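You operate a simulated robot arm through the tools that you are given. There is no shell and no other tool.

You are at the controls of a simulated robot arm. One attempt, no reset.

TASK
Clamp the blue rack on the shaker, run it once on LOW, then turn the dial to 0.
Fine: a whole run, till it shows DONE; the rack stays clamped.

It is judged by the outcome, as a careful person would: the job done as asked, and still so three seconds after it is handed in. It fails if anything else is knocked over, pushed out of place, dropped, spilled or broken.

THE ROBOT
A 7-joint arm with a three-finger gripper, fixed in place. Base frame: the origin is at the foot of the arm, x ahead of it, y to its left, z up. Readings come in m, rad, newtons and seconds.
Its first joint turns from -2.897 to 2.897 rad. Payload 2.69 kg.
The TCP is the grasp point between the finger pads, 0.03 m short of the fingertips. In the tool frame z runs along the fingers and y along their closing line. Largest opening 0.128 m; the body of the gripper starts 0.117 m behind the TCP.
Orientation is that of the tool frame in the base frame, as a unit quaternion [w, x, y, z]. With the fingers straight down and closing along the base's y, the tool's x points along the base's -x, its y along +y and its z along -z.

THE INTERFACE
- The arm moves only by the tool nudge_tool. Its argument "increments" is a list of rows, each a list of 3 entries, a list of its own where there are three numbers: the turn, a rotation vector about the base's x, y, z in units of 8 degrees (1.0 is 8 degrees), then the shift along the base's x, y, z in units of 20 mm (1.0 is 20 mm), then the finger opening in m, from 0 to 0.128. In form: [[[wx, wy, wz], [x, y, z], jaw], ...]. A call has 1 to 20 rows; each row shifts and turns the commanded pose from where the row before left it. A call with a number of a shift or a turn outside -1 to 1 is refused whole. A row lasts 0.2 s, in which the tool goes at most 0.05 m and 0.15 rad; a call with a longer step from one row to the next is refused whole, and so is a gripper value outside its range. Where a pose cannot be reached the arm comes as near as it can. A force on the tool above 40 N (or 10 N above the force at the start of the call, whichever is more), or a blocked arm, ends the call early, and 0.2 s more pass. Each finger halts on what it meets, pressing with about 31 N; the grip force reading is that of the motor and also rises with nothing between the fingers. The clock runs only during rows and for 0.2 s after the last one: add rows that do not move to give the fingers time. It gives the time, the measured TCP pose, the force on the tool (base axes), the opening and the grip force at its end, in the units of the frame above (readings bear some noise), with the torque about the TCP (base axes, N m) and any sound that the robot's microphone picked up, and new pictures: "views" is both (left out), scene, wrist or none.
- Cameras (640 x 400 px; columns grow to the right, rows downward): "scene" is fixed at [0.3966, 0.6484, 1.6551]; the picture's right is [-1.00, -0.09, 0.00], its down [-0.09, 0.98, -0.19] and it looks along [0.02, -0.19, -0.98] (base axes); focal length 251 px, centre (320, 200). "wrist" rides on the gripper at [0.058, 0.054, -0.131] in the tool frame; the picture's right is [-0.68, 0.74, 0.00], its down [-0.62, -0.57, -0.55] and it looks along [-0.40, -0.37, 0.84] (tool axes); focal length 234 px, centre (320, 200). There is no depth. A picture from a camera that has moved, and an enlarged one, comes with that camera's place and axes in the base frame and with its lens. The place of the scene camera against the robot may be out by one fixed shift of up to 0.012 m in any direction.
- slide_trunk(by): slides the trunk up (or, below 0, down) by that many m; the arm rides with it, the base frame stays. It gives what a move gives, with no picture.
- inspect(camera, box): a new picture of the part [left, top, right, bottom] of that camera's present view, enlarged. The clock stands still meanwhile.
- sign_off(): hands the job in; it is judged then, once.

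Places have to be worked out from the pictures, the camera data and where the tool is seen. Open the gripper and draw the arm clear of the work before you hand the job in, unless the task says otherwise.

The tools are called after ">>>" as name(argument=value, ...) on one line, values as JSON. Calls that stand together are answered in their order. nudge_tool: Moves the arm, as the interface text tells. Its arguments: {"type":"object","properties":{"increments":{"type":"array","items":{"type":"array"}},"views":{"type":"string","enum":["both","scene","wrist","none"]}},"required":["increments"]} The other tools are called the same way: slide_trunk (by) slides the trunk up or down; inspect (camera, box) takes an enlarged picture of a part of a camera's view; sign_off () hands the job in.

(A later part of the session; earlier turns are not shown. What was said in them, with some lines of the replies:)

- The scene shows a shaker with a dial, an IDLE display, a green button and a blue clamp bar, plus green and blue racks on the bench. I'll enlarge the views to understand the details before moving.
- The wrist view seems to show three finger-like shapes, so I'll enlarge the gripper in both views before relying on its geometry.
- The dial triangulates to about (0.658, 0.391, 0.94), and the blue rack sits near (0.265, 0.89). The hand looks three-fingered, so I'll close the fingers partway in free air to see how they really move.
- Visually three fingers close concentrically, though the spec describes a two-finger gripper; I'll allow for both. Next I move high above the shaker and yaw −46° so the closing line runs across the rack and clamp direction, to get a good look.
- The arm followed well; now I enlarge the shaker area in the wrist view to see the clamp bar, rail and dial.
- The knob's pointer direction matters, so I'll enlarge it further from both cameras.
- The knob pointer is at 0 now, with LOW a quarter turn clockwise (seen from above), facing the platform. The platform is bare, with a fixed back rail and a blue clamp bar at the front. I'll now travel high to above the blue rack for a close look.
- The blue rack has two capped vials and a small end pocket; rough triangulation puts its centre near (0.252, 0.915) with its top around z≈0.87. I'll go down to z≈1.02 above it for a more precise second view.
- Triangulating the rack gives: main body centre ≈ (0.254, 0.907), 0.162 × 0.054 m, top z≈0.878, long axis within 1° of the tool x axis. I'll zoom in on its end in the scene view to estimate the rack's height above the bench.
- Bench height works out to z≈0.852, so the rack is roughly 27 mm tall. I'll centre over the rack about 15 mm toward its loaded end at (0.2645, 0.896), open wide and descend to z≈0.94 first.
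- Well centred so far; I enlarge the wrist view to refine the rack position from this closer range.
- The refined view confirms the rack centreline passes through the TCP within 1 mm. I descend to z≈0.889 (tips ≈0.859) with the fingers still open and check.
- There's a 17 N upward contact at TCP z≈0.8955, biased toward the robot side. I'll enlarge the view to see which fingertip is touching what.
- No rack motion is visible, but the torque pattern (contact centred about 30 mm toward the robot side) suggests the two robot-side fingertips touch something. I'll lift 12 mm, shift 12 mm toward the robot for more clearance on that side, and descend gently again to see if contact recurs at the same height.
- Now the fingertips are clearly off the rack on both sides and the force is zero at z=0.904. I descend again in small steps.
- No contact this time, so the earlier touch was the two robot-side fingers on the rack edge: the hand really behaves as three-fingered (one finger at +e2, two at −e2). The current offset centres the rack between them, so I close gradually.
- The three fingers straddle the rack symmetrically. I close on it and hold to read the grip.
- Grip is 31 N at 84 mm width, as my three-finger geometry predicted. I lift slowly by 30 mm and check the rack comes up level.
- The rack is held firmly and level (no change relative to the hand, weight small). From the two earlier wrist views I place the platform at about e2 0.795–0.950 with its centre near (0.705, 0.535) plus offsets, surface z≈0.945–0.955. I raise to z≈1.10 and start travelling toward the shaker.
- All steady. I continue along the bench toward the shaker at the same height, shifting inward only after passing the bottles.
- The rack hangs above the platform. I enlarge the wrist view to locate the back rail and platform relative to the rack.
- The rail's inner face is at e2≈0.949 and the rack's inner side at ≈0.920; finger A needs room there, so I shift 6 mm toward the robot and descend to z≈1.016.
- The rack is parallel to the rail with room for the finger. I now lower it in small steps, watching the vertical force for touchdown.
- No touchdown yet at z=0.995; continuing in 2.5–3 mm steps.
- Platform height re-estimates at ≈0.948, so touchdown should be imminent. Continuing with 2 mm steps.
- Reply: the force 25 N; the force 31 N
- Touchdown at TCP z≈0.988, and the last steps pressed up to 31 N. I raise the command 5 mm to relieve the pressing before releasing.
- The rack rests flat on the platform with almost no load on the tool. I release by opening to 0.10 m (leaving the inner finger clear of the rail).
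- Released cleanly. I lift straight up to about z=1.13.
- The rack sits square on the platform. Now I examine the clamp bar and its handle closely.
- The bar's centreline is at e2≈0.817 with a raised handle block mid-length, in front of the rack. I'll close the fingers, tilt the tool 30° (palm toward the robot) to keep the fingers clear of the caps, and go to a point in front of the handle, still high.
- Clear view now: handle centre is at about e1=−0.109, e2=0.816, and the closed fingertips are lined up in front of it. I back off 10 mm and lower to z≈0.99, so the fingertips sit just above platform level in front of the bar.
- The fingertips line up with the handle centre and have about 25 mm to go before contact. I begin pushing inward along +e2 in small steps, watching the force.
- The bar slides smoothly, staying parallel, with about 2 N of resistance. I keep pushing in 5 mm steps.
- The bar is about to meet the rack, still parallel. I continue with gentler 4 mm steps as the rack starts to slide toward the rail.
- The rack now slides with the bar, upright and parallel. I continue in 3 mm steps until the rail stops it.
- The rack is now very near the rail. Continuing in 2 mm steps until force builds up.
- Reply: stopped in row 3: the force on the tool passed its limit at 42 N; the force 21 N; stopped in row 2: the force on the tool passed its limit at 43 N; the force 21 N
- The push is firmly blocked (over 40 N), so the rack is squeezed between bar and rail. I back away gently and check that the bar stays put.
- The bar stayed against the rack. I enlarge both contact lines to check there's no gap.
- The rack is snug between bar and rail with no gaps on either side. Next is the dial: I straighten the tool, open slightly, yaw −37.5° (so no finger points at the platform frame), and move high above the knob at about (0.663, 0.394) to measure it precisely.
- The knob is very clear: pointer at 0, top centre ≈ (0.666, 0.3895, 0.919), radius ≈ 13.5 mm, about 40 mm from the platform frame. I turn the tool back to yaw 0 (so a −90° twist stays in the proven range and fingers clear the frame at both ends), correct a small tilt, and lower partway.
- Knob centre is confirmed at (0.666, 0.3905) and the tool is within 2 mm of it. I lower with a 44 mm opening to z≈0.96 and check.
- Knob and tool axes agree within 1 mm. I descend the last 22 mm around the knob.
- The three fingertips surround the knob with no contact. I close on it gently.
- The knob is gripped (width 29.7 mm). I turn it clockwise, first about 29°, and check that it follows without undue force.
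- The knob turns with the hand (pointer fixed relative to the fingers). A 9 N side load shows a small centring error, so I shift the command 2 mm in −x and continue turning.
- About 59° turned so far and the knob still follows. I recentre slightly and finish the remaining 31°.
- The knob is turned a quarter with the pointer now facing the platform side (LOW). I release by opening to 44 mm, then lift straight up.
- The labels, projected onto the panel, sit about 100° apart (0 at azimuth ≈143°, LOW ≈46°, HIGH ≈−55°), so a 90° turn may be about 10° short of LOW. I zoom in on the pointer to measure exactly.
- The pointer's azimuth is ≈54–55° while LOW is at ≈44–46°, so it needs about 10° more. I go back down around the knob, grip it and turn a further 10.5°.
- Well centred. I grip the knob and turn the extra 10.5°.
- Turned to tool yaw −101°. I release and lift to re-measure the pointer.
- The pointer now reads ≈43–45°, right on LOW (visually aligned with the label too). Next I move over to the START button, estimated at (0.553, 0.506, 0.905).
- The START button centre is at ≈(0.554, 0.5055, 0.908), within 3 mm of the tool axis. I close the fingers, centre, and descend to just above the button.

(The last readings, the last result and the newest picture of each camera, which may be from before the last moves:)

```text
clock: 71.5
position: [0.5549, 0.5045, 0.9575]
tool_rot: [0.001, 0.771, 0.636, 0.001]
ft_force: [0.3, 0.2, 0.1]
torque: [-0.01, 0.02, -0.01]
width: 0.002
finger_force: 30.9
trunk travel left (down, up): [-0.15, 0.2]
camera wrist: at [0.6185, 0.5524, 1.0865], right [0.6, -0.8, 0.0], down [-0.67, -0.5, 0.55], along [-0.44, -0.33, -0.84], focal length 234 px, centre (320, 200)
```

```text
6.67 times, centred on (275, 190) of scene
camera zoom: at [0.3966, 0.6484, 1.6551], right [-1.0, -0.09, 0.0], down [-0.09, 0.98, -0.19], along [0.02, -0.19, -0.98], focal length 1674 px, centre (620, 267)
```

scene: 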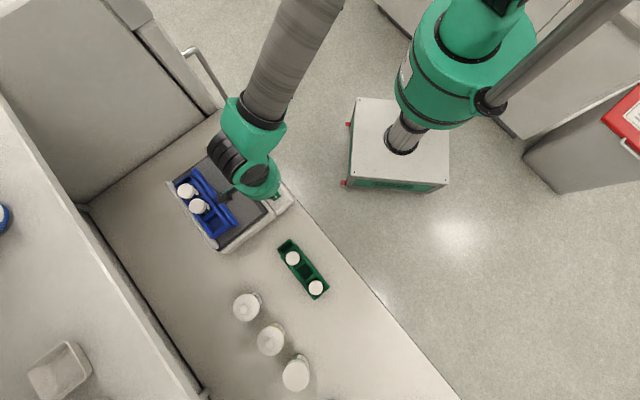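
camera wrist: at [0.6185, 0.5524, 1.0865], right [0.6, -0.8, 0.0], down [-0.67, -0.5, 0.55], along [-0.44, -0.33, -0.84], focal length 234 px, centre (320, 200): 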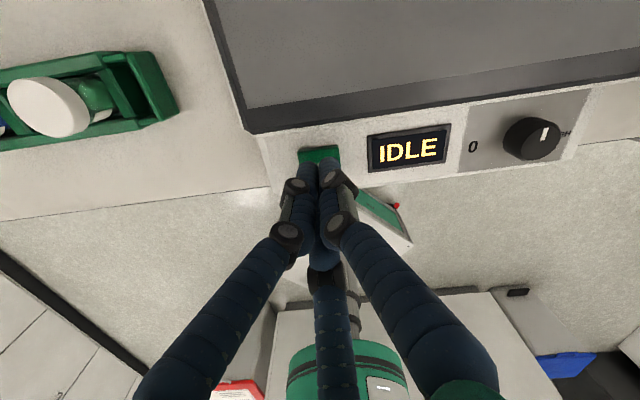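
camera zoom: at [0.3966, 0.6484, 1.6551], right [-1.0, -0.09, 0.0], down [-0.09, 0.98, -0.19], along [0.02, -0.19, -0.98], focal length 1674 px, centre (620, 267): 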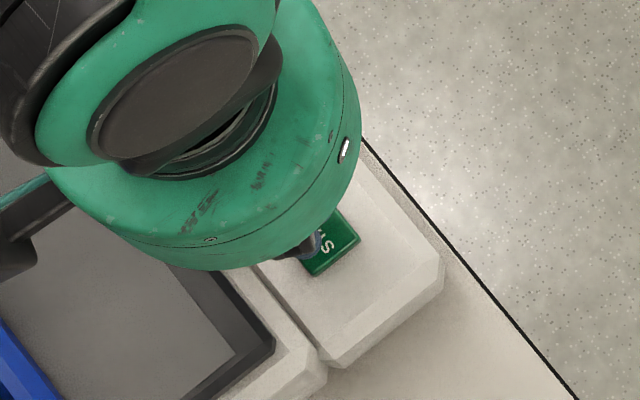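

The fingertips hover right over the button. I lower 12 mm, then in 2.5 mm steps, watching force, sound and display.

>>> nudge_tool(increments=[[[0, 0, 0], [0, 0, -0.35], 0.0], [[0, 0, 0], [0, 0, -0.25], 0.0], [[0, 0, 0], [0, 0, 0], 0.0]], views="none")

>>> nudge_tool(increments=[[[0, 0, 0], [0, 0, -0.15], 0.0], [[0, 0, 0], [0, 0, 0], 0.0]], views="wrist")

```text
clock: 72.3
position: [0.5554, 0.5044, 0.9447]
tool_rot: [0.001, 0.771, 0.637, 0.0]
ft_force: [0.0, -0.2, -0.3]
torque: [0.01, 0.0, 0.01]
width: 0.0021
finger_force: 30.7
trunk travel left (down, up): [-0.15, 0.2]
```

```text
clock: 72.9
position: [0.5546, 0.5041, 0.9419]
tool_rot: [0.002, 0.771, 0.637, 0.0]
ft_force: [-0.6, -0.1, -0.1]
torque: [-0.02, 0.01, 0.0]
width: 0.0019
finger_force: 30.6
trunk travel left (down, up): [-0.15, 0.2]
camera wrist: at [0.6189, 0.5523, 1.0723], right [0.6, -0.8, 0.0], down [-0.67, -0.5, 0.55], along [-0.44, -0.33, -0.84], focal length 234 px, centre (320, 200)
```

wrist: 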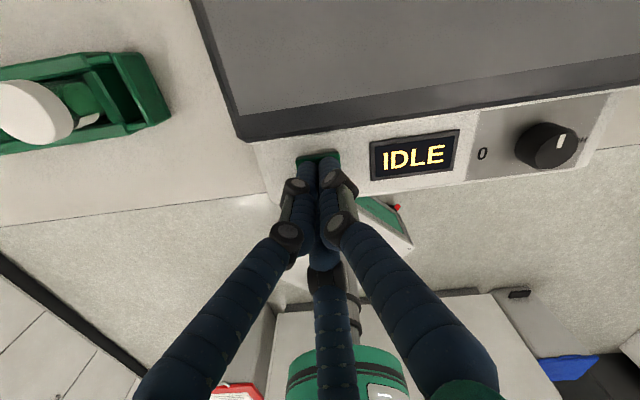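

No contact yet at z≈0.9415; next 2.5 mm step.

>>> nudge_tool(increments=[[[0, 0, 0], [0, 0, -0.12], 0.0], [[0, 0, 0], [0, 0, 0], 0.0]], views="wrist")

```text
clock: 73.5
position: [0.5557, 0.5054, 0.9402]
tool_rot: [0.001, 0.772, 0.636, -0.001]
ft_force: [1.0, 0.2, 0.5]
torque: [-0.01, 0.02, 0.02]
width: 0.0019
finger_force: 31.0
trunk travel left (down, up): [-0.15, 0.2]
camera wrist: at [0.6191, 0.5523, 1.0701], right [0.6, -0.8, 0.0], down [-0.67, -0.5, 0.55], along [-0.44, -0.33, -0.84], focal length 234 px, centre (320, 200)
```

wrist: 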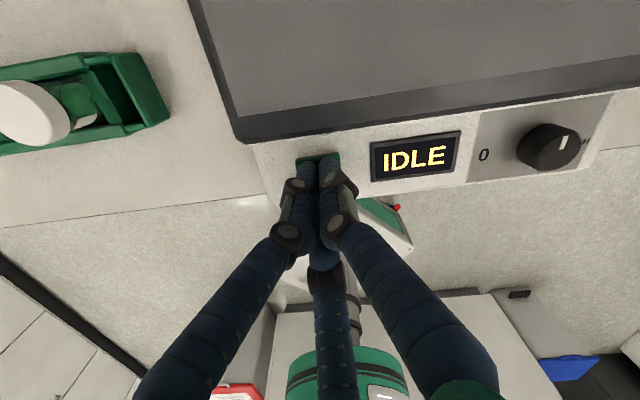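

Still no contact; another small step down.

>>> nudge_tool(increments=[[[0, 0, 0], [0, 0, -0.12], 0.0], [[0, 0, 0], [0, 0, 0], 0.0]], views="wrist")

```text
clock: 74.1
position: [0.5563, 0.5055, 0.9381]
tool_rot: [0.002, 0.772, 0.636, 0.0]
ft_force: [-0.1, -0.3, -0.2]
torque: [0.0, 0.04, -0.02]
width: 0.0019
finger_force: 30.5
trunk travel left (down, up): [-0.15, 0.2]
camera wrist: at [0.619, 0.5526, 1.0682], right [0.6, -0.8, 0.0], down [-0.67, -0.5, 0.55], along [-0.44, -0.33, -0.84], focal length 234 px, centre (320, 200)
```

wrist: 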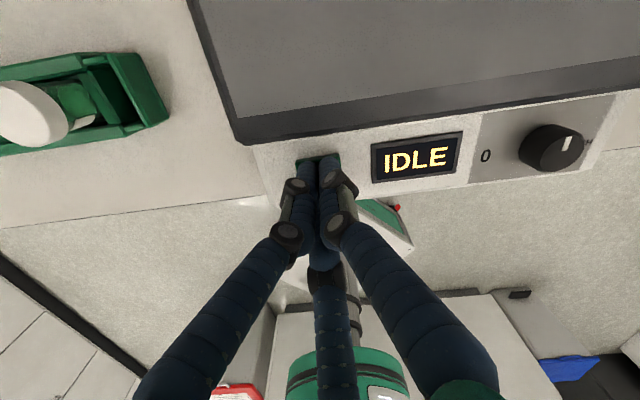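

Still free; I keep stepping down 2.5 mm.

>>> nudge_tool(increments=[[[0, 0, 0], [0, 0, -0.12], 0.0], [[0, 0, 0], [0, 0, 0], 0.0]], views="wrist")

```text
clock: 74.7
position: [0.5553, 0.5053, 0.9356]
tool_rot: [0.001, 0.771, 0.637, -0.001]
ft_force: [-0.4, -1.1, 1.5]
torque: [0.02, -0.01, 0.0]
width: 0.006
finger_force: 31.7
trunk travel left (down, up): [-0.15, 0.2]
heard: click
camera wrist: at [0.6188, 0.5529, 1.0656], right [0.6, -0.8, 0.0], down [-0.67, -0.5, 0.55], along [-0.44, -0.33, -0.84], focal length 234 px, centre (320, 200)
```

wrist: 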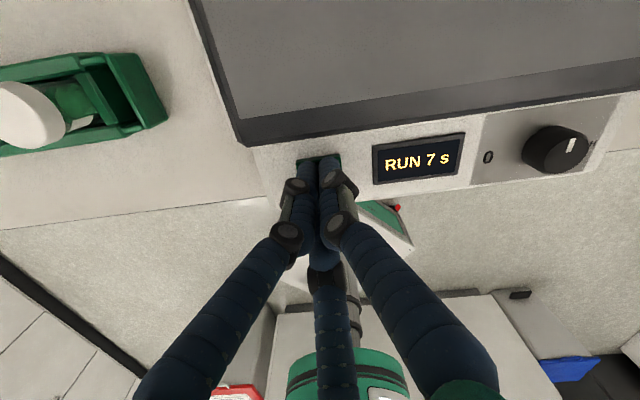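

Click heard and the display shows "RUN 7 s". I lift straight off the button and wait for the run to finish.

>>> nudge_tool(increments=[[[0, 0, 0], [0, 0, 0.5], 0.0], [[0, 0, 0], [0, 0, 0.9], 0.0], [[0, 0, 0], [0, 0, 0.9], 0.0], [[0, 0, 0], [0, 0, 0.9], 0.0], [[0, 0, 0], [0, 0, 0.9], 0.0], [[0, 0, 0], [0, 0, 0.9], 0.0], [[0, 0, 0], [0, 0, 0], 0.0]], views="both")

>>> inspect(camera="scene", box=[160, 140, 310, 250])

>>> inspect(camera="wrist", box=[280, 60, 520, 190])

```text
clock: 76.3
position: [0.5548, 0.5054, 1.0359]
tool_rot: [0.001, 0.771, 0.636, 0.0]
ft_force: [0.1, -0.3, -0.3]
torque: [-0.03, 0.0, -0.01]
width: 0.0021
finger_force: 31.0
trunk travel left (down, up): [-0.15, 0.2]
camera wrist: at [0.619, 0.5521, 1.1663], right [0.6, -0.8, 0.0], down [-0.67, -0.5, 0.55], along [-0.44, -0.33, -0.84], focal length 234 px, centre (320, 200)
```

scene: 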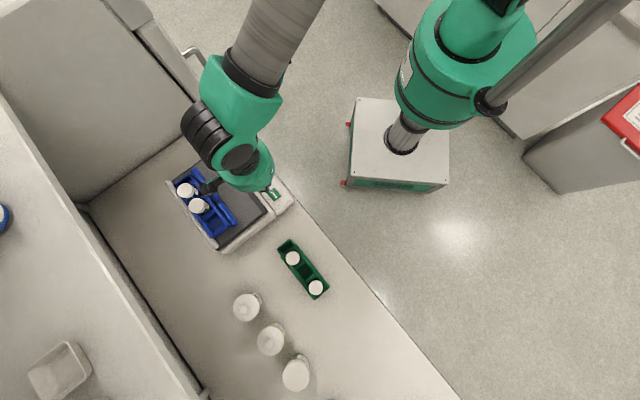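
wrist: 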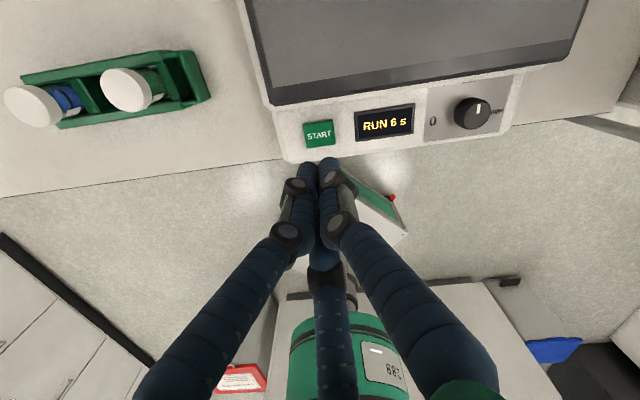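

```text
3.64 times, centred on (235, 195) of scene
camera zoom: at [0.3966, 0.6484, 1.6551], right [-1.0, -0.09, 0.0], down [-0.09, 0.98, -0.19], along [0.02, -0.19, -0.98], focal length 913 px, centre (629, 218)
```

zoom: 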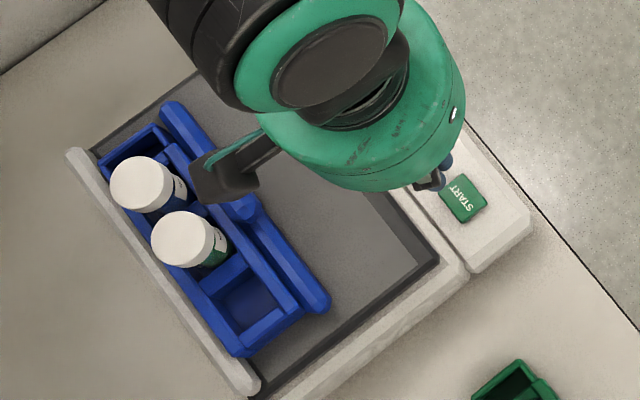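

```text
2.67 times, centred on (400, 125) of wrist
camera zoom: at [0.619, 0.5521, 1.1663], right [0.6, -0.8, 0.0], down [-0.67, -0.5, 0.55], along [-0.44, -0.33, -0.84], focal length 624 px, centre (107, 400)
```

zoom: 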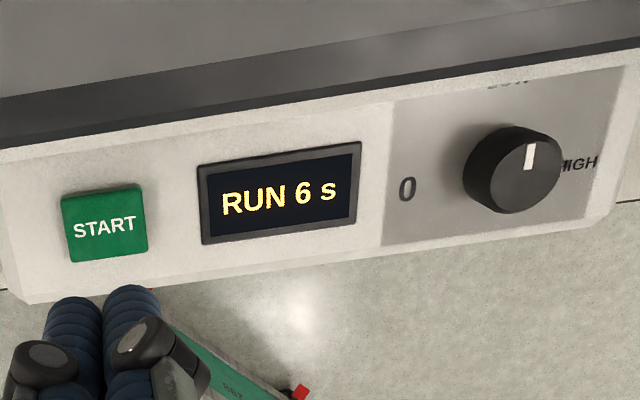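

The run counts down (6 s left) and the rack remains clamped. I hold still while it runs.

>>> nudge_tool(increments=[[[0, 0, 0], [0, 0, 0], 0.0], [[0, 0, 0], [0, 0, 0], 0.0], [[0, 0, 0], [0, 0, 0], 0.0], [[0, 0, 0], [0, 0, 0], 0.0], [[0, 0, 0], [0, 0, 0], 0.0], [[0, 0, 0], [0, 0, 0], 0.0], [[0, 0, 0], [0, 0, 0], 0.0], [[0, 0, 0], [0, 0, 0], 0.0], [[0, 0, 0], [0, 0, 0], 0.0], [[0, 0, 0], [0, 0, 0], 0.0], [[0, 0, 0], [0, 0, 0], 0.0], [[0, 0, 0], [0, 0, 0], 0.0], [[0, 0, 0], [0, 0, 0], 0.0], [[0, 0, 0], [0, 0, 0], 0.0], [[0, 0, 0], [0, 0, 0], 0.0], [[0, 0, 0], [0, 0, 0], 0.0], [[0, 0, 0], [0, 0, 0], 0.0], [[0, 0, 0], [0, 0, 0], 0.0], [[0, 0, 0], [0, 0, 0], 0.0], [[0, 0, 0], [0, 0, 0], 0.0]], views="wrist")

>>> nudge_tool(increments=[[[0, 0, 0], [0, 0, 0], 0.0], [[0, 0, 0], [0, 0, 0], 0.0], [[0, 0, 0], [0, 0, 0], 0.0], [[0, 0, 0], [0, 0, 0], 0.0], [[0, 0, 0], [0, 0, 0], 0.0], [[0, 0, 0], [0, 0, 0], 0.0], [[0, 0, 0], [0, 0, 0], 0.0], [[0, 0, 0], [0, 0, 0], 0.0], [[0, 0, 0], [0, 0, 0], 0.0], [[0, 0, 0], [0, 0, 0], 0.0], [[0, 0, 0], [0, 0, 0], 0.0], [[0, 0, 0], [0, 0, 0], 0.0], [[0, 0, 0], [0, 0, 0], 0.0], [[0, 0, 0], [0, 0, 0], 0.0], [[0, 0, 0], [0, 0, 0], 0.0]], views="both")

>>> inspect(camera="wrist", box=[280, 60, 520, 190])

>>> inspect(camera="scene", box=[160, 140, 310, 250])

```text
clock: 80.5
position: [0.5553, 0.5051, 1.0355]
tool_rot: [0.001, 0.771, 0.636, -0.001]
ft_force: [0.7, 0.6, -1.4]
torque: [-0.05, -0.01, 0.02]
width: 0.0018
finger_force: 31.0
trunk travel left (down, up): [-0.15, 0.2]
camera wrist: at [0.6192, 0.5523, 1.1661], right [0.6, -0.8, 0.0], down [-0.67, -0.5, 0.55], along [-0.44, -0.33, -0.84], focal length 234 px, centre (320, 200)
```

wrist: 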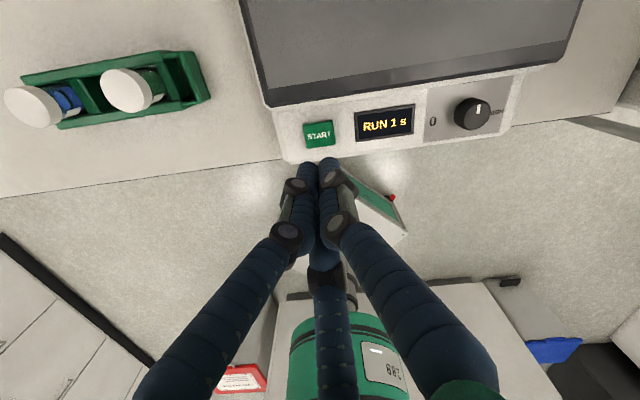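

```text
clock: 83.7
position: [0.5556, 0.5044, 1.036]
tool_rot: [0.0, 0.771, 0.637, -0.001]
ft_force: [0.1, -0.4, 0.6]
torque: [0.02, 0.04, 0.06]
width: 0.0021
finger_force: 31.5
trunk travel left (down, up): [-0.15, 0.2]
camera wrist: at [0.6192, 0.5523, 1.1661], right [0.6, -0.8, 0.0], down [-0.67, -0.5, 0.55], along [-0.44, -0.33, -0.84], focal length 234 px, centre (320, 200)
```

scene: 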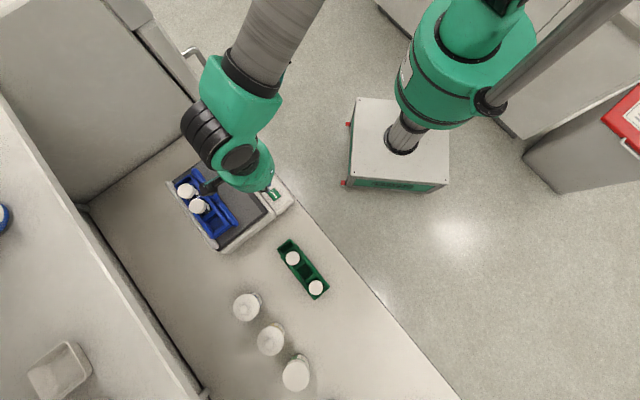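
wrist: 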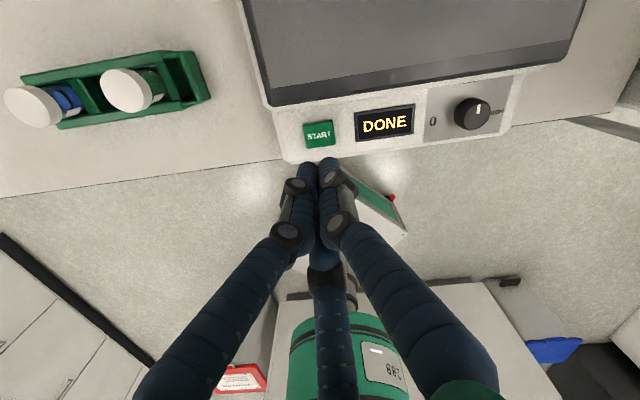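

```text
2.67 times, centred on (400, 125) of wrist
camera zoom: at [0.6192, 0.5523, 1.1661], right [0.6, -0.8, 0.0], down [-0.67, -0.5, 0.55], along [-0.44, -0.33, -0.84], focal length 624 px, centre (107, 400)
```

zoom: 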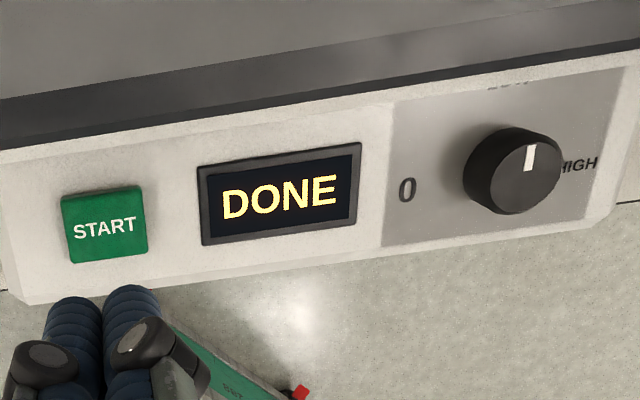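

```text
3.64 times, centred on (235, 195) of scene
camera zoom: at [0.3966, 0.6484, 1.6551], right [-1.0, -0.09, 0.0], down [-0.09, 0.98, -0.19], along [0.02, -0.19, -0.98], focal length 913 px, centre (629, 218)
```

zoom: 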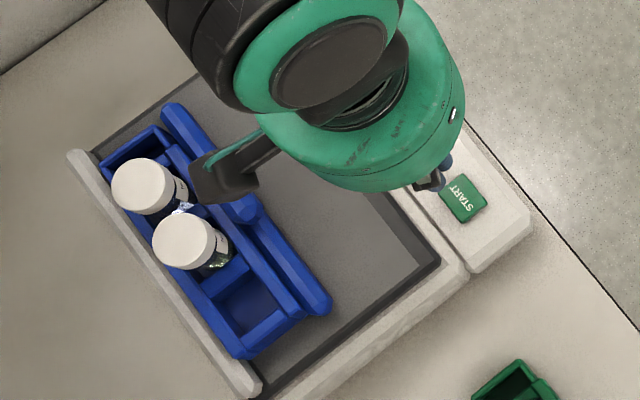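

The display shows DONE. I notice small light specks near the vials, so I enlarge that area before continuing.

>>> inspect(camera="scene", box=[175, 170, 235, 225])

>>> inspect(camera="scene", box=[180, 175, 215, 210])

```text
7.27 times, centred on (205, 198) of scene
camera zoom: at [0.3966, 0.6484, 1.6551], right [-1.0, -0.09, 0.0], down [-0.09, 0.98, -0.19], along [0.02, -0.19, -0.98], focal length 1826 px, centre (1156, 218)
```

zoom: 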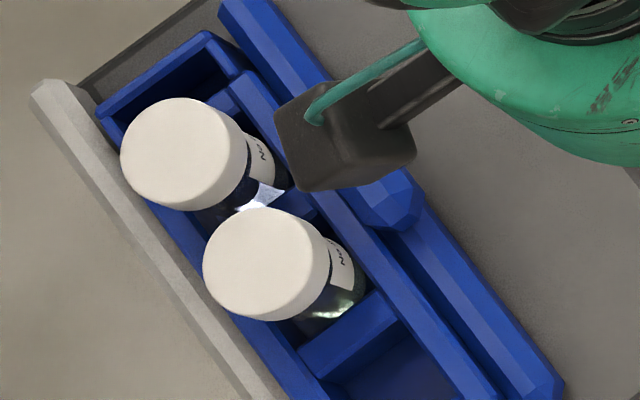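

```text
11.43 times, centred on (198, 192) of scene
camera zoom: at [0.3966, 0.6484, 1.6551], right [-1.0, -0.09, 0.0], down [-0.09, 0.98, -0.19], along [0.02, -0.19, -0.98], focal length 2870 px, centre (1720, 286)
```

zoom: 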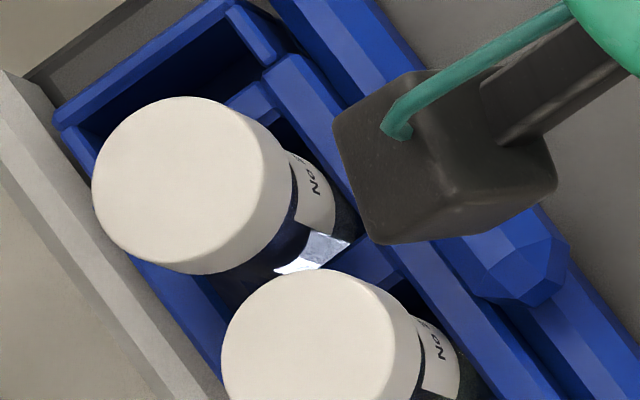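

The specks are just reflections on the vials' liquid/glass; the rack is intact and clamped. Now I go back over the knob to turn it to 0.

>>> nudge_tool(increments=[[[0, 0, 0], [0.7, -0.72, 0], 0.03], [[0, 0, 0], [0.7, -0.72, 0], 0.05], [[0, 0, 0], [0.7, -0.72, 0], 0.06], [[0, 0, 0], [0.7, -0.72, 0], 0.06], [[0, 0, 0], [0.7, -0.72, 0], 0.06], [[0, 0, 0], [0.7, -0.72, 0], 0.06], [[0, 0, 0], [0.7, -0.72, 0], 0.06], [[0, 0, 0], [0.66, -0.69, 0], 0.06], [[0, 0, 0], [0, 0, 0], 0.05]], views="both")

>>> inspect(camera="wrist", box=[275, 75, 375, 155])

```text
clock: 85.7
position: [0.6666, 0.3911, 1.0351]
tool_rot: [0.001, 0.771, 0.637, 0.0]
ft_force: [0.5, -0.6, -0.3]
torque: [0.01, -0.01, -0.01]
width: 0.0498
finger_force: 0.1
trunk travel left (down, up): [-0.15, 0.2]
camera wrist: at [0.7301, 0.4387, 1.165], right [0.6, -0.8, 0.0], down [-0.67, -0.5, 0.55], along [-0.44, -0.33, -0.84], focal length 234 px, centre (320, 200)
```

scene: 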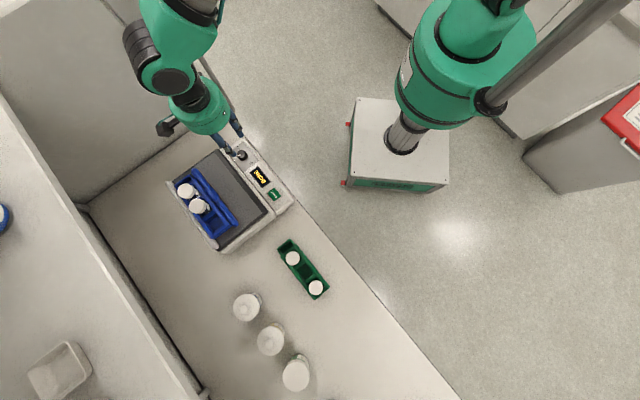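
wrist: 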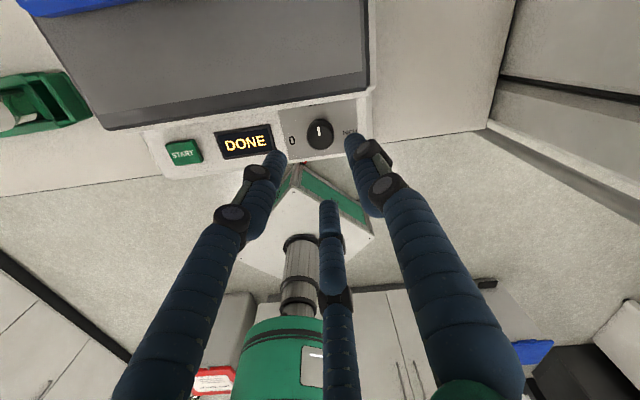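

```text
5.00 times, centred on (325, 115) of wrist
camera zoom: at [0.7301, 0.4387, 1.165], right [0.6, -0.8, 0.0], down [-0.67, -0.5, 0.55], along [-0.44, -0.33, -0.84], focal length 1171 px, centre (295, 625)
```

zoom: 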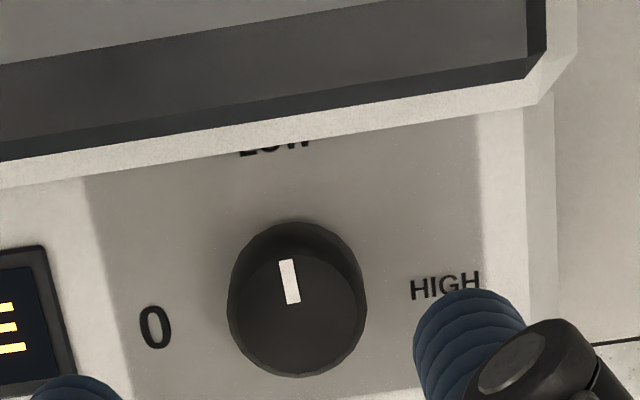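

DONE is still shown and the pointer is on LOW. I descend around the knob with a 2 mm correction, open at 44 mm.

>>> nudge_tool(increments=[[[0, 0, 0], [0.03, -0.09, -0.9], 0.044], [[0, 0, 0], [0, 0, -0.9], 0.044], [[0, 0, 0], [0, 0, -0.9], 0.044], [[0, 0, 0], [0, 0, -0.9], 0.044], [[0, 0, 0], [0, 0, -0.8], 0.044], [[0, 0, 0], [0, 0, -0.45], 0.044], [[0, 0, 0], [0, 0, 0], 0.044]], views="wrist")

>>> inspect(camera="wrist", box=[250, 100, 410, 260])

```text
clock: 87.3
position: [0.6681, 0.3896, 0.9361]
tool_rot: [0.001, 0.771, 0.637, 0.0]
ft_force: [0.0, 0.4, 0.1]
torque: [0.0, 0.02, -0.03]
width: 0.0439
finger_force: 0.1
trunk travel left (down, up): [-0.15, 0.2]
camera wrist: at [0.7317, 0.4355, 1.0676], right [0.6, -0.8, 0.0], down [-0.67, -0.5, 0.55], along [-0.44, -0.33, -0.84], focal length 234 px, centre (320, 200)
```

wrist: 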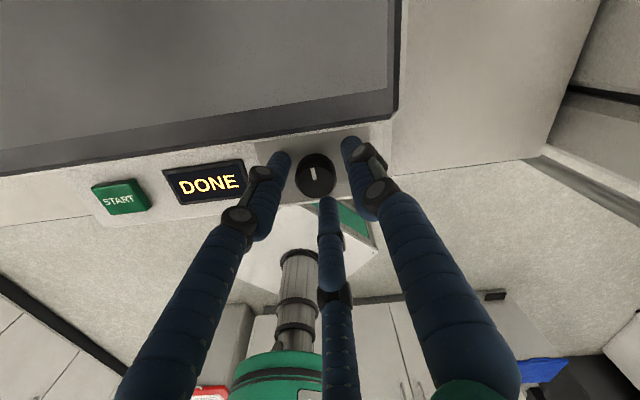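

```text
2.50 times, centred on (330, 180) of wrist
camera zoom: at [0.7317, 0.4355, 1.0676], right [0.6, -0.8, 0.0], down [-0.67, -0.5, 0.55], along [-0.44, -0.33, -0.84], focal length 585 px, centre (295, 250)
```

zoom: 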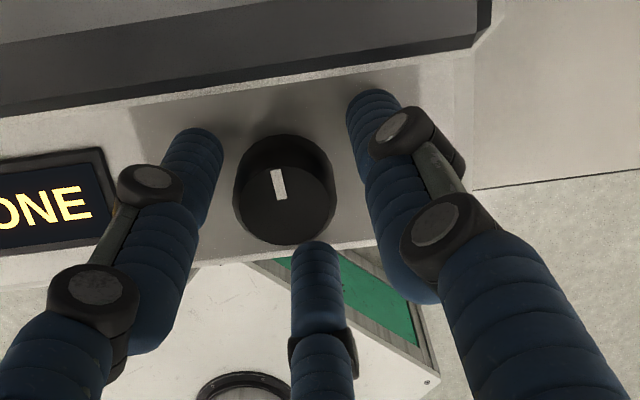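

Slight 2 mm offset; I correct it, grip the knob, and start turning counter-clockwise back toward 0.

>>> nudge_tool(increments=[[[0, 0, 0], [-0.06, 0.08, 0], 0.038], [[0, 0, 0], [0, 0, 0], 0.03], [[0, 0, 0], [0, 0, 0], 0.018], [[0, 0, 0], [0, 0, 0], 0.018], [[0, 0, 0.5], [0, 0, 0], 0.018], [[0, 0, 0.7], [0, 0, 0], 0.018], [[0, 0, 0.8], [0, 0, 0], 0.018], [[0, 0, 0.8], [0, 0, 0], 0.018]], views="wrist")

>>> inspect(camera="wrist", box=[250, 100, 410, 260])

```text
clock: 89.1
position: [0.6647, 0.3906, 0.9379]
tool_rot: [0.001, 0.632, 0.775, -0.001]
ft_force: [-6.5, 9.1, -4.3]
torque: [0.25, 0.18, 0.0]
width: 0.0294
finger_force: 35.0
trunk travel left (down, up): [-0.15, 0.2]
camera wrist: at [0.7065, 0.4584, 1.0678], right [0.86, -0.51, 0.0], down [-0.43, -0.72, 0.55], along [-0.28, -0.47, -0.84], focal length 234 px, centre (320, 200)
```

wrist: 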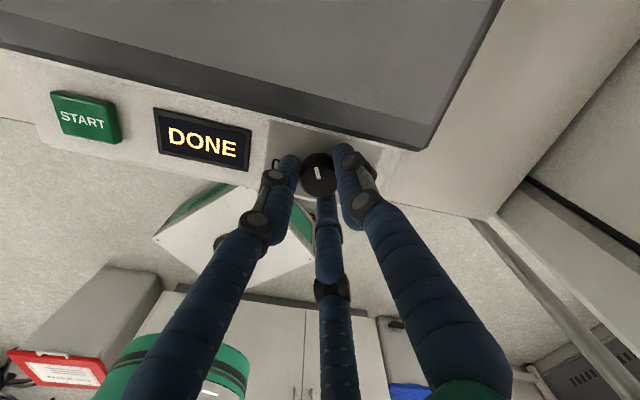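

```text
2.50 times, centred on (330, 180) of wrist
camera zoom: at [0.7065, 0.4584, 1.0678], right [0.86, -0.51, 0.0], down [-0.43, -0.72, 0.55], along [-0.28, -0.47, -0.84], focal length 585 px, centre (295, 250)
```

zoom: 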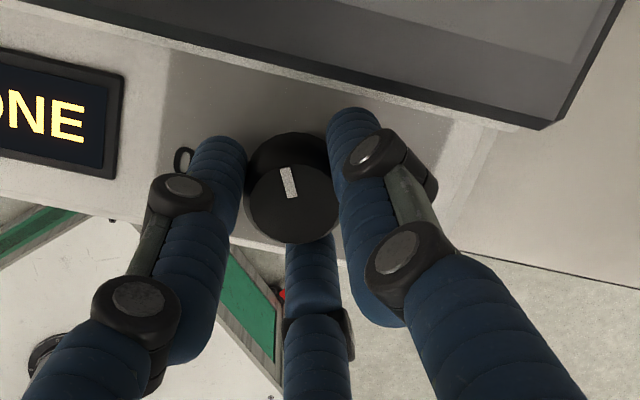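

The knob follows. I ease the side load with a small shift and keep turning.

>>> nudge_tool(increments=[[[0, 0, 0.6], [-0.07, 0.1, 0], 0.018], [[0, 0, 0.8], [0, 0, 0], 0.018], [[0, 0, 0.8], [0, 0, 0], 0.018], [[0, 0, 0.8], [0, 0, 0], 0.018], [[0, 0, 0.8], [0, 0, 0], 0.018]], views="wrist")

>>> inspect(camera="wrist", box=[250, 100, 410, 260])

```text
clock: 90.3
position: [0.6657, 0.3894, 0.9376]
tool_rot: [0.001, 0.406, 0.914, 0.0]
ft_force: [14.3, -22.6, -9.5]
torque: [-0.75, -0.58, -0.07]
width: 0.0288
finger_force: 44.8
trunk travel left (down, up): [-0.15, 0.2]
camera wrist: at [0.6663, 0.4695, 1.0679], right [1.0, -0.01, 0.0], down [-0.01, -0.84, 0.55], along [0.0, -0.55, -0.84], focal length 234 px, centre (320, 200)
```

wrist: 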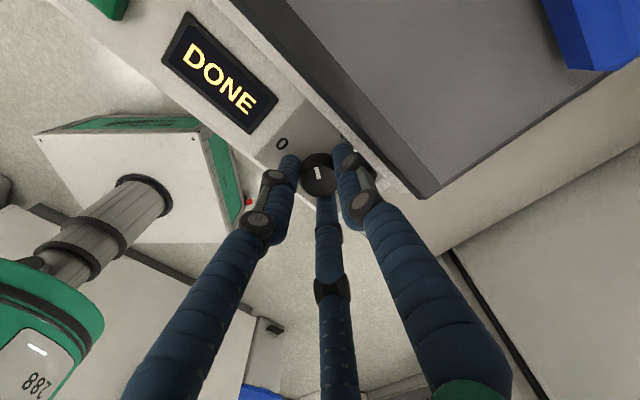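

```text
2.50 times, centred on (330, 180) of wrist
camera zoom: at [0.6663, 0.4695, 1.0679], right [1.0, -0.01, 0.0], down [-0.01, -0.84, 0.55], along [0.0, -0.55, -0.84], focal length 585 px, centre (295, 250)
```

zoom: 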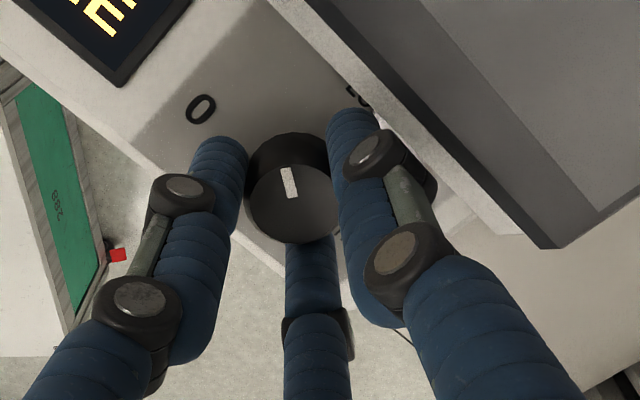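

Side force rose, so I undo most of that shift and continue turning in smaller bites.

>>> nudge_tool(increments=[[[0, 0, 0.3], [0.06, -0.09, 0], 0.018], [[0, 0, 0.6], [0, 0, 0], 0.018], [[0, 0, 0.8], [0, 0, 0], 0.018]], views="none")

```text
clock: 91.1
position: [0.6662, 0.3904, 0.9372]
tool_rot: [0.0, 0.295, 0.955, 0.0]
ft_force: [-6.9, -4.9, -7.5]
torque: [0.1, 0.27, 0.01]
width: 0.029
finger_force: 44.8
trunk travel left (down, up): [-0.15, 0.2]
```

Forces are modest again. Continuing the turn.

>>> nudge_tool(increments=[[[0, 0, 0.7], [-0.02, -0.02, 0], 0.018], [[0, 0, 0.8], [0, 0, 0], 0.018], [[0, 0, 0.8], [0, 0, 0], 0.018]], views="wrist")

>>> inspect(camera="wrist", box=[250, 100, 410, 260])

```text
clock: 91.9
position: [0.6664, 0.3895, 0.9376]
tool_rot: [0.0, 0.141, 0.99, 0.0]
ft_force: [-5.5, 5.1, -16.5]
torque: [0.28, 0.04, 0.01]
width: 0.0293
finger_force: 44.8
trunk travel left (down, up): [-0.15, 0.2]
camera wrist: at [0.6241, 0.4577, 1.0679], right [0.85, 0.52, 0.0], down [0.44, -0.71, 0.55], along [0.29, -0.47, -0.84], focal length 234 px, centre (320, 200)
```

wrist: 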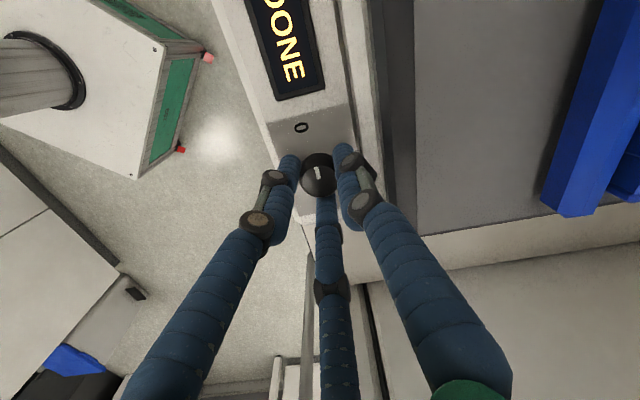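

```text
2.50 times, centred on (330, 180) of wrist
camera zoom: at [0.6241, 0.4577, 1.0679], right [0.85, 0.52, 0.0], down [0.44, -0.71, 0.55], along [0.29, -0.47, -0.84], focal length 585 px, centre (295, 250)
```

zoom: 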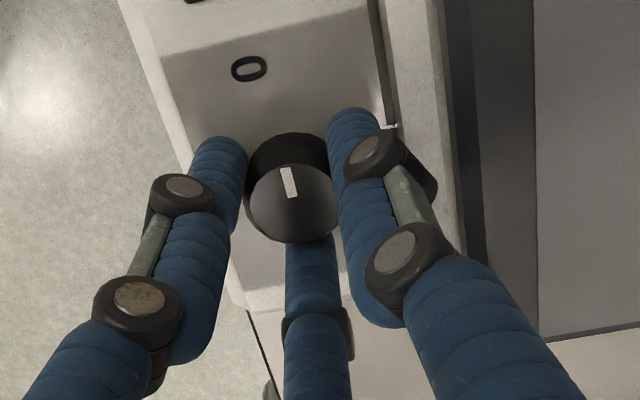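

About 16° remain. I finish the turn with small rows.

>>> nudge_tool(increments=[[[0, 0, 0.6], [0, 0, -0.05], 0.018], [[0, 0, 0.7], [0, 0, 0], 0.018], [[0, 0, 0.7], [0, 0, 0], 0.018], [[0, 0, 0], [0, 0, 0], 0.018]], views="wrist")

>>> inspect(camera="wrist", box=[250, 100, 410, 260])

```text
clock: 92.9
position: [0.6662, 0.3911, 0.9374]
tool_rot: [0.002, 0.0, 1.0, 0.001]
ft_force: [-5.3, 4.8, 1.7]
torque: [0.16, 0.25, -0.52]
width: 0.0292
finger_force: 44.5
trunk travel left (down, up): [-0.15, 0.2]
camera wrist: at [0.607, 0.4435, 1.068], right [0.68, 0.74, 0.0], down [0.61, -0.57, 0.55], along [0.41, -0.37, -0.84], focal length 234 px, centre (320, 200)
```

wrist: 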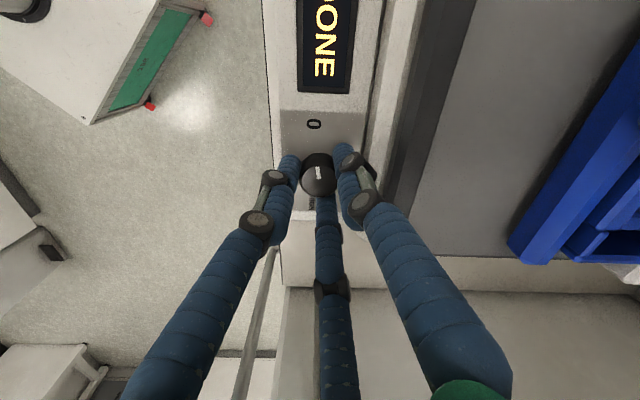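

```text
2.50 times, centred on (330, 180) of wrist
camera zoom: at [0.607, 0.4435, 1.068], right [0.68, 0.74, 0.0], down [0.61, -0.57, 0.55], along [0.41, -0.37, -0.84], focal length 585 px, centre (295, 250)
```

zoom: 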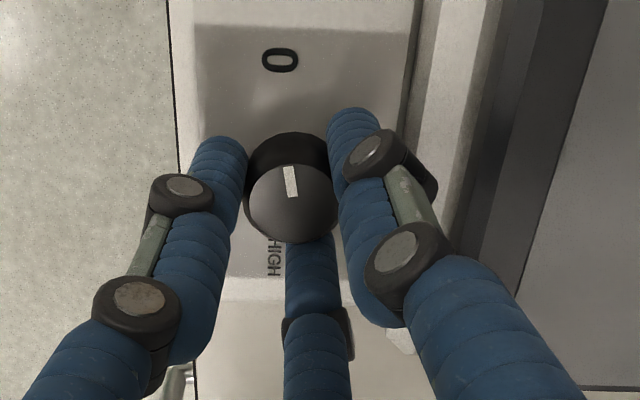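

The z-torque of −0.52 N·m shows the knob has reached its stop at 0. I release and lift straight up.

>>> nudge_tool(increments=[[[0, 0, -0.1], [0, 0, 0], 0.03], [[0, 0, 0], [0, 0, 0], 0.044], [[0, 0, 0], [0, 0, 0], 0.044], [[0, 0, 0], [0, 0, 0.5], 0.044], [[0, 0, 0], [0, 0, 0.9], 0.044], [[0, 0, 0], [0, 0, 0.9], 0.05], [[0, 0, 0], [0, 0, 0.9], 0.06], [[0, 0, 0], [0, 0, 0.9], 0.06], [[0, 0, 0], [0, 0, 0.9], 0.06], [[0, 0, 0], [0, 0, 0.9], 0.06], [[0, 0, 0], [0, 0, 0], 0.06]], views="both")

>>> inspect(camera="wrist", box=[260, 60, 400, 170])

>>> inspect(camera="scene", box=[222, 138, 286, 178])

```text
clock: 95.3
position: [0.6655, 0.3882, 1.0551]
tool_rot: [0.001, 0.008, 1.0, 0.002]
ft_force: [-1.3, -0.7, 1.2]
torque: [0.01, -0.03, 0.03]
width: 0.0601
finger_force: 0.0
trunk travel left (down, up): [-0.15, 0.2]
camera wrist: at [0.608, 0.4424, 1.1858], right [0.69, 0.73, 0.0], down [0.61, -0.58, 0.55], along [0.4, -0.38, -0.84], focal length 234 px, centre (320, 200)
```

scene: 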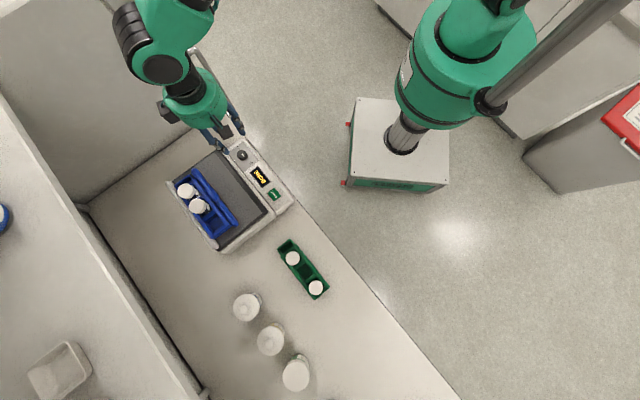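
wrist: 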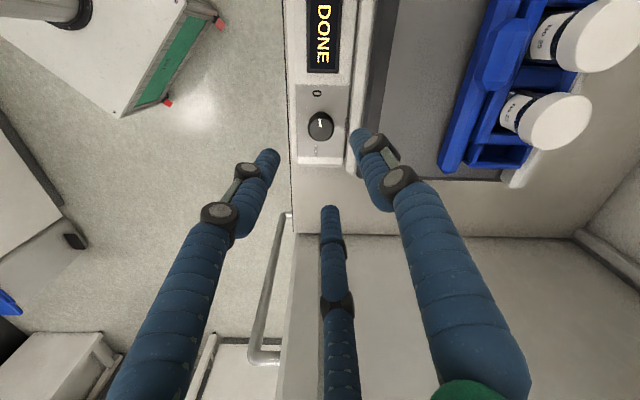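

```text
3.64 times, centred on (330, 115) of wrist
camera zoom: at [0.608, 0.4424, 1.1858], right [0.69, 0.73, 0.0], down [0.61, -0.58, 0.55], along [0.4, -0.38, -0.84], focal length 852 px, centre (284, 509)
```

zoom: 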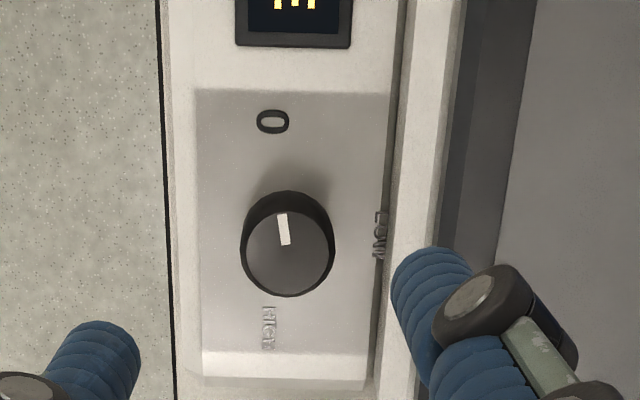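

```text
10.00 times, centred on (254, 158) of scene
camera zoom: at [0.3966, 0.6484, 1.6551], right [-1.0, -0.09, 0.0], down [-0.09, 0.98, -0.19], along [0.02, -0.19, -0.98], focal length 2511 px, centre (980, 620)
```

zoom: 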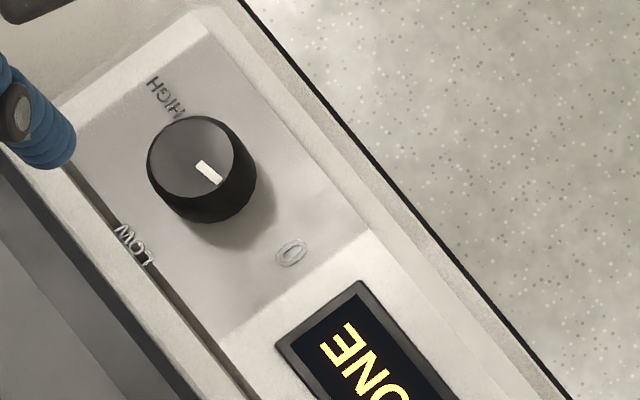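

The pointer is back exactly as at the start, on 0, with DONE still displayed. I open the gripper, raise and draw the arm clear toward its starting position, then check the whole scene.

>>> nudge_tool(increments=[[[0, 0, 0], [0, 0, 0.9], 0.08], [[0, 0, 0], [0, 0, 0.9], 0.1], [[0, 0, 0], [0, 0, 0.9], 0.12], [[0, 0, 0], [-0.3, -0.3, 0.9], 0.128], [[0, 0, 0], [-0.6, -0.7, 0.9], 0.128], [[0, 0, 0], [-0.6, -0.7, 0.9], 0.128], [[0, 0, 0], [-0.6, -0.7, 0.6], 0.128], [[0, 0, 0], [-0.6, -0.7, 0], 0.128], [[0, 0, 0], [-0.6, -0.7, 0], 0.128], [[0, 0, 0], [-0.6, -0.7, 0], 0.128], [[0, 0, 0], [-0.4, -0.4, 0], 0.128], [[0, 0, 0], [0, 0, 0], 0.128]], views="both")

>>> inspect(camera="scene", box=[155, 135, 305, 255])

>>> inspect(camera="scene", box=[170, 165, 240, 240])

>>> inspect(camera="scene", box=[210, 230, 400, 400])

```text
clock: 97.9
position: [0.5787, 0.2916, 1.1749]
tool_rot: [0.002, 0.008, 1.0, 0.0]
ft_force: [-0.7, -0.2, -0.4]
torque: [0.01, -0.05, -0.01]
width: 0.1278
finger_force: 0.1
trunk travel left (down, up): [-0.15, 0.2]
camera wrist: at [0.5207, 0.3456, 1.3054], right [0.69, 0.73, 0.0], down [0.61, -0.58, 0.55], along [0.4, -0.38, -0.84], focal length 234 px, centre (320, 200)
```

scene: 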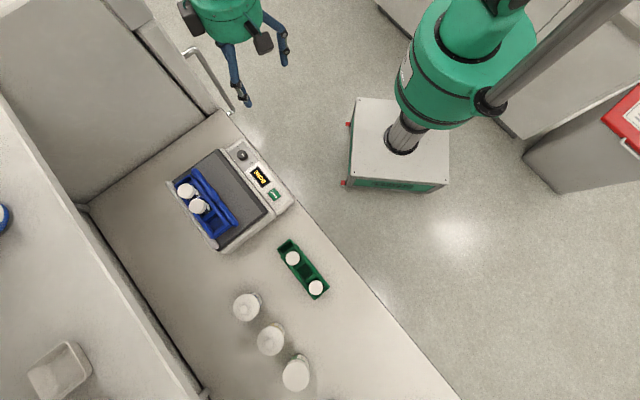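
wrist: 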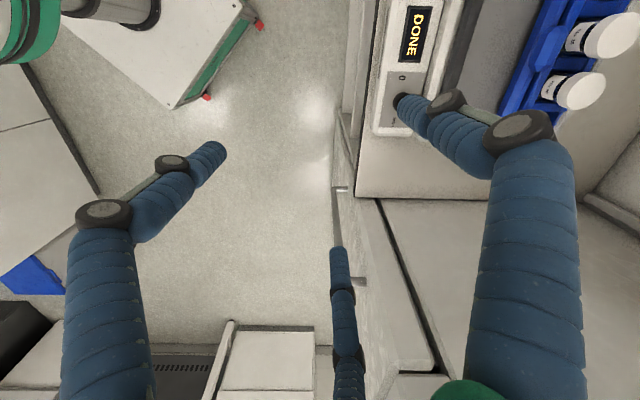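

```text
3.33 times, centred on (230, 195) of scene
camera zoom: at [0.3966, 0.6484, 1.6551], right [-1.0, -0.09, 0.0], down [-0.09, 0.98, -0.19], along [0.02, -0.19, -0.98], focal length 837 px, centre (620, 217)
```

zoom: 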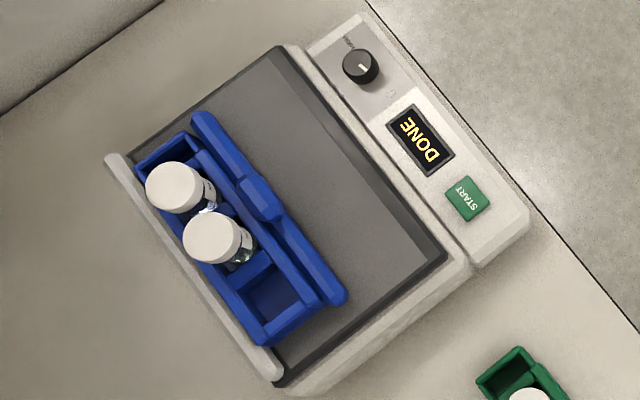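

```text
5.33 times, centred on (205, 202) of scene
camera zoom: at [0.3966, 0.6484, 1.6551], right [-1.0, -0.09, 0.0], down [-0.09, 0.98, -0.19], along [0.02, -0.19, -0.98], focal length 1339 px, centre (933, 187)
```

zoom: 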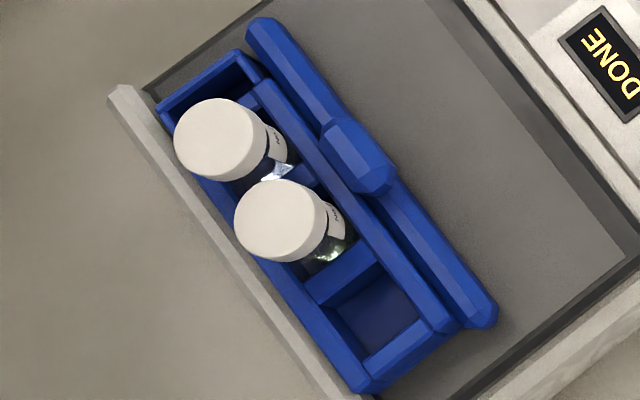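

```text
2.35 times, centred on (305, 315) of scene
camera zoom: at [0.3966, 0.6484, 1.6551], right [-1.0, -0.09, 0.0], down [-0.09, 0.98, -0.19], along [0.02, -0.19, -0.98], focal length 591 px, centre (355, -71)
```

zoom: 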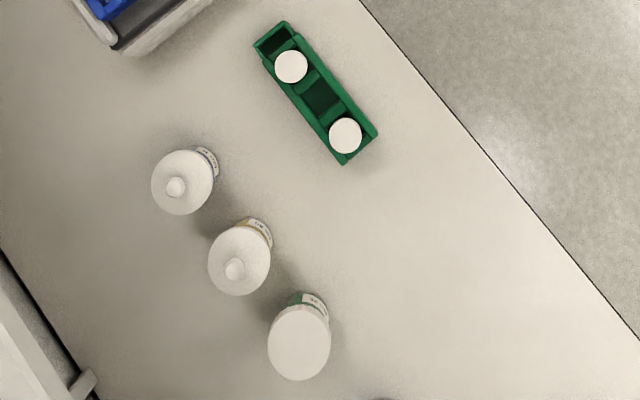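

The arm is clear with the gripper open. The rack is clamped between bar and rail, the display shows DONE, the dial points to 0, and the shaker, green rack and bottles are where they were. I hand the job in.

>>> sign_off()

```text
The job is handed in.
```

The blue rack is clamped on the shaker between the blue bar and the back rail. One full run on LOW finished with the display showing DONE, and the dial is back at 0.

I pressed START once and got one click; the display counted down from 7 s. After the run, the rack was still tight against the rail and bar. The shaker, green rack and bottles were where they started. The gripper is open and the arm is clear of the bench.

- **Dial:** The dial labels are about 100° apart. My first 90° turn stopped short of LOW, so I turned it a further 10° before starting the run. On the way back it reached its stop at 0.
- **Gripper:** It turned out to have three fingers, not two. Two of them touched the rack's edge on the first approach, with about 17 N of force. The rack did not move, and I repositioned before gripping it.
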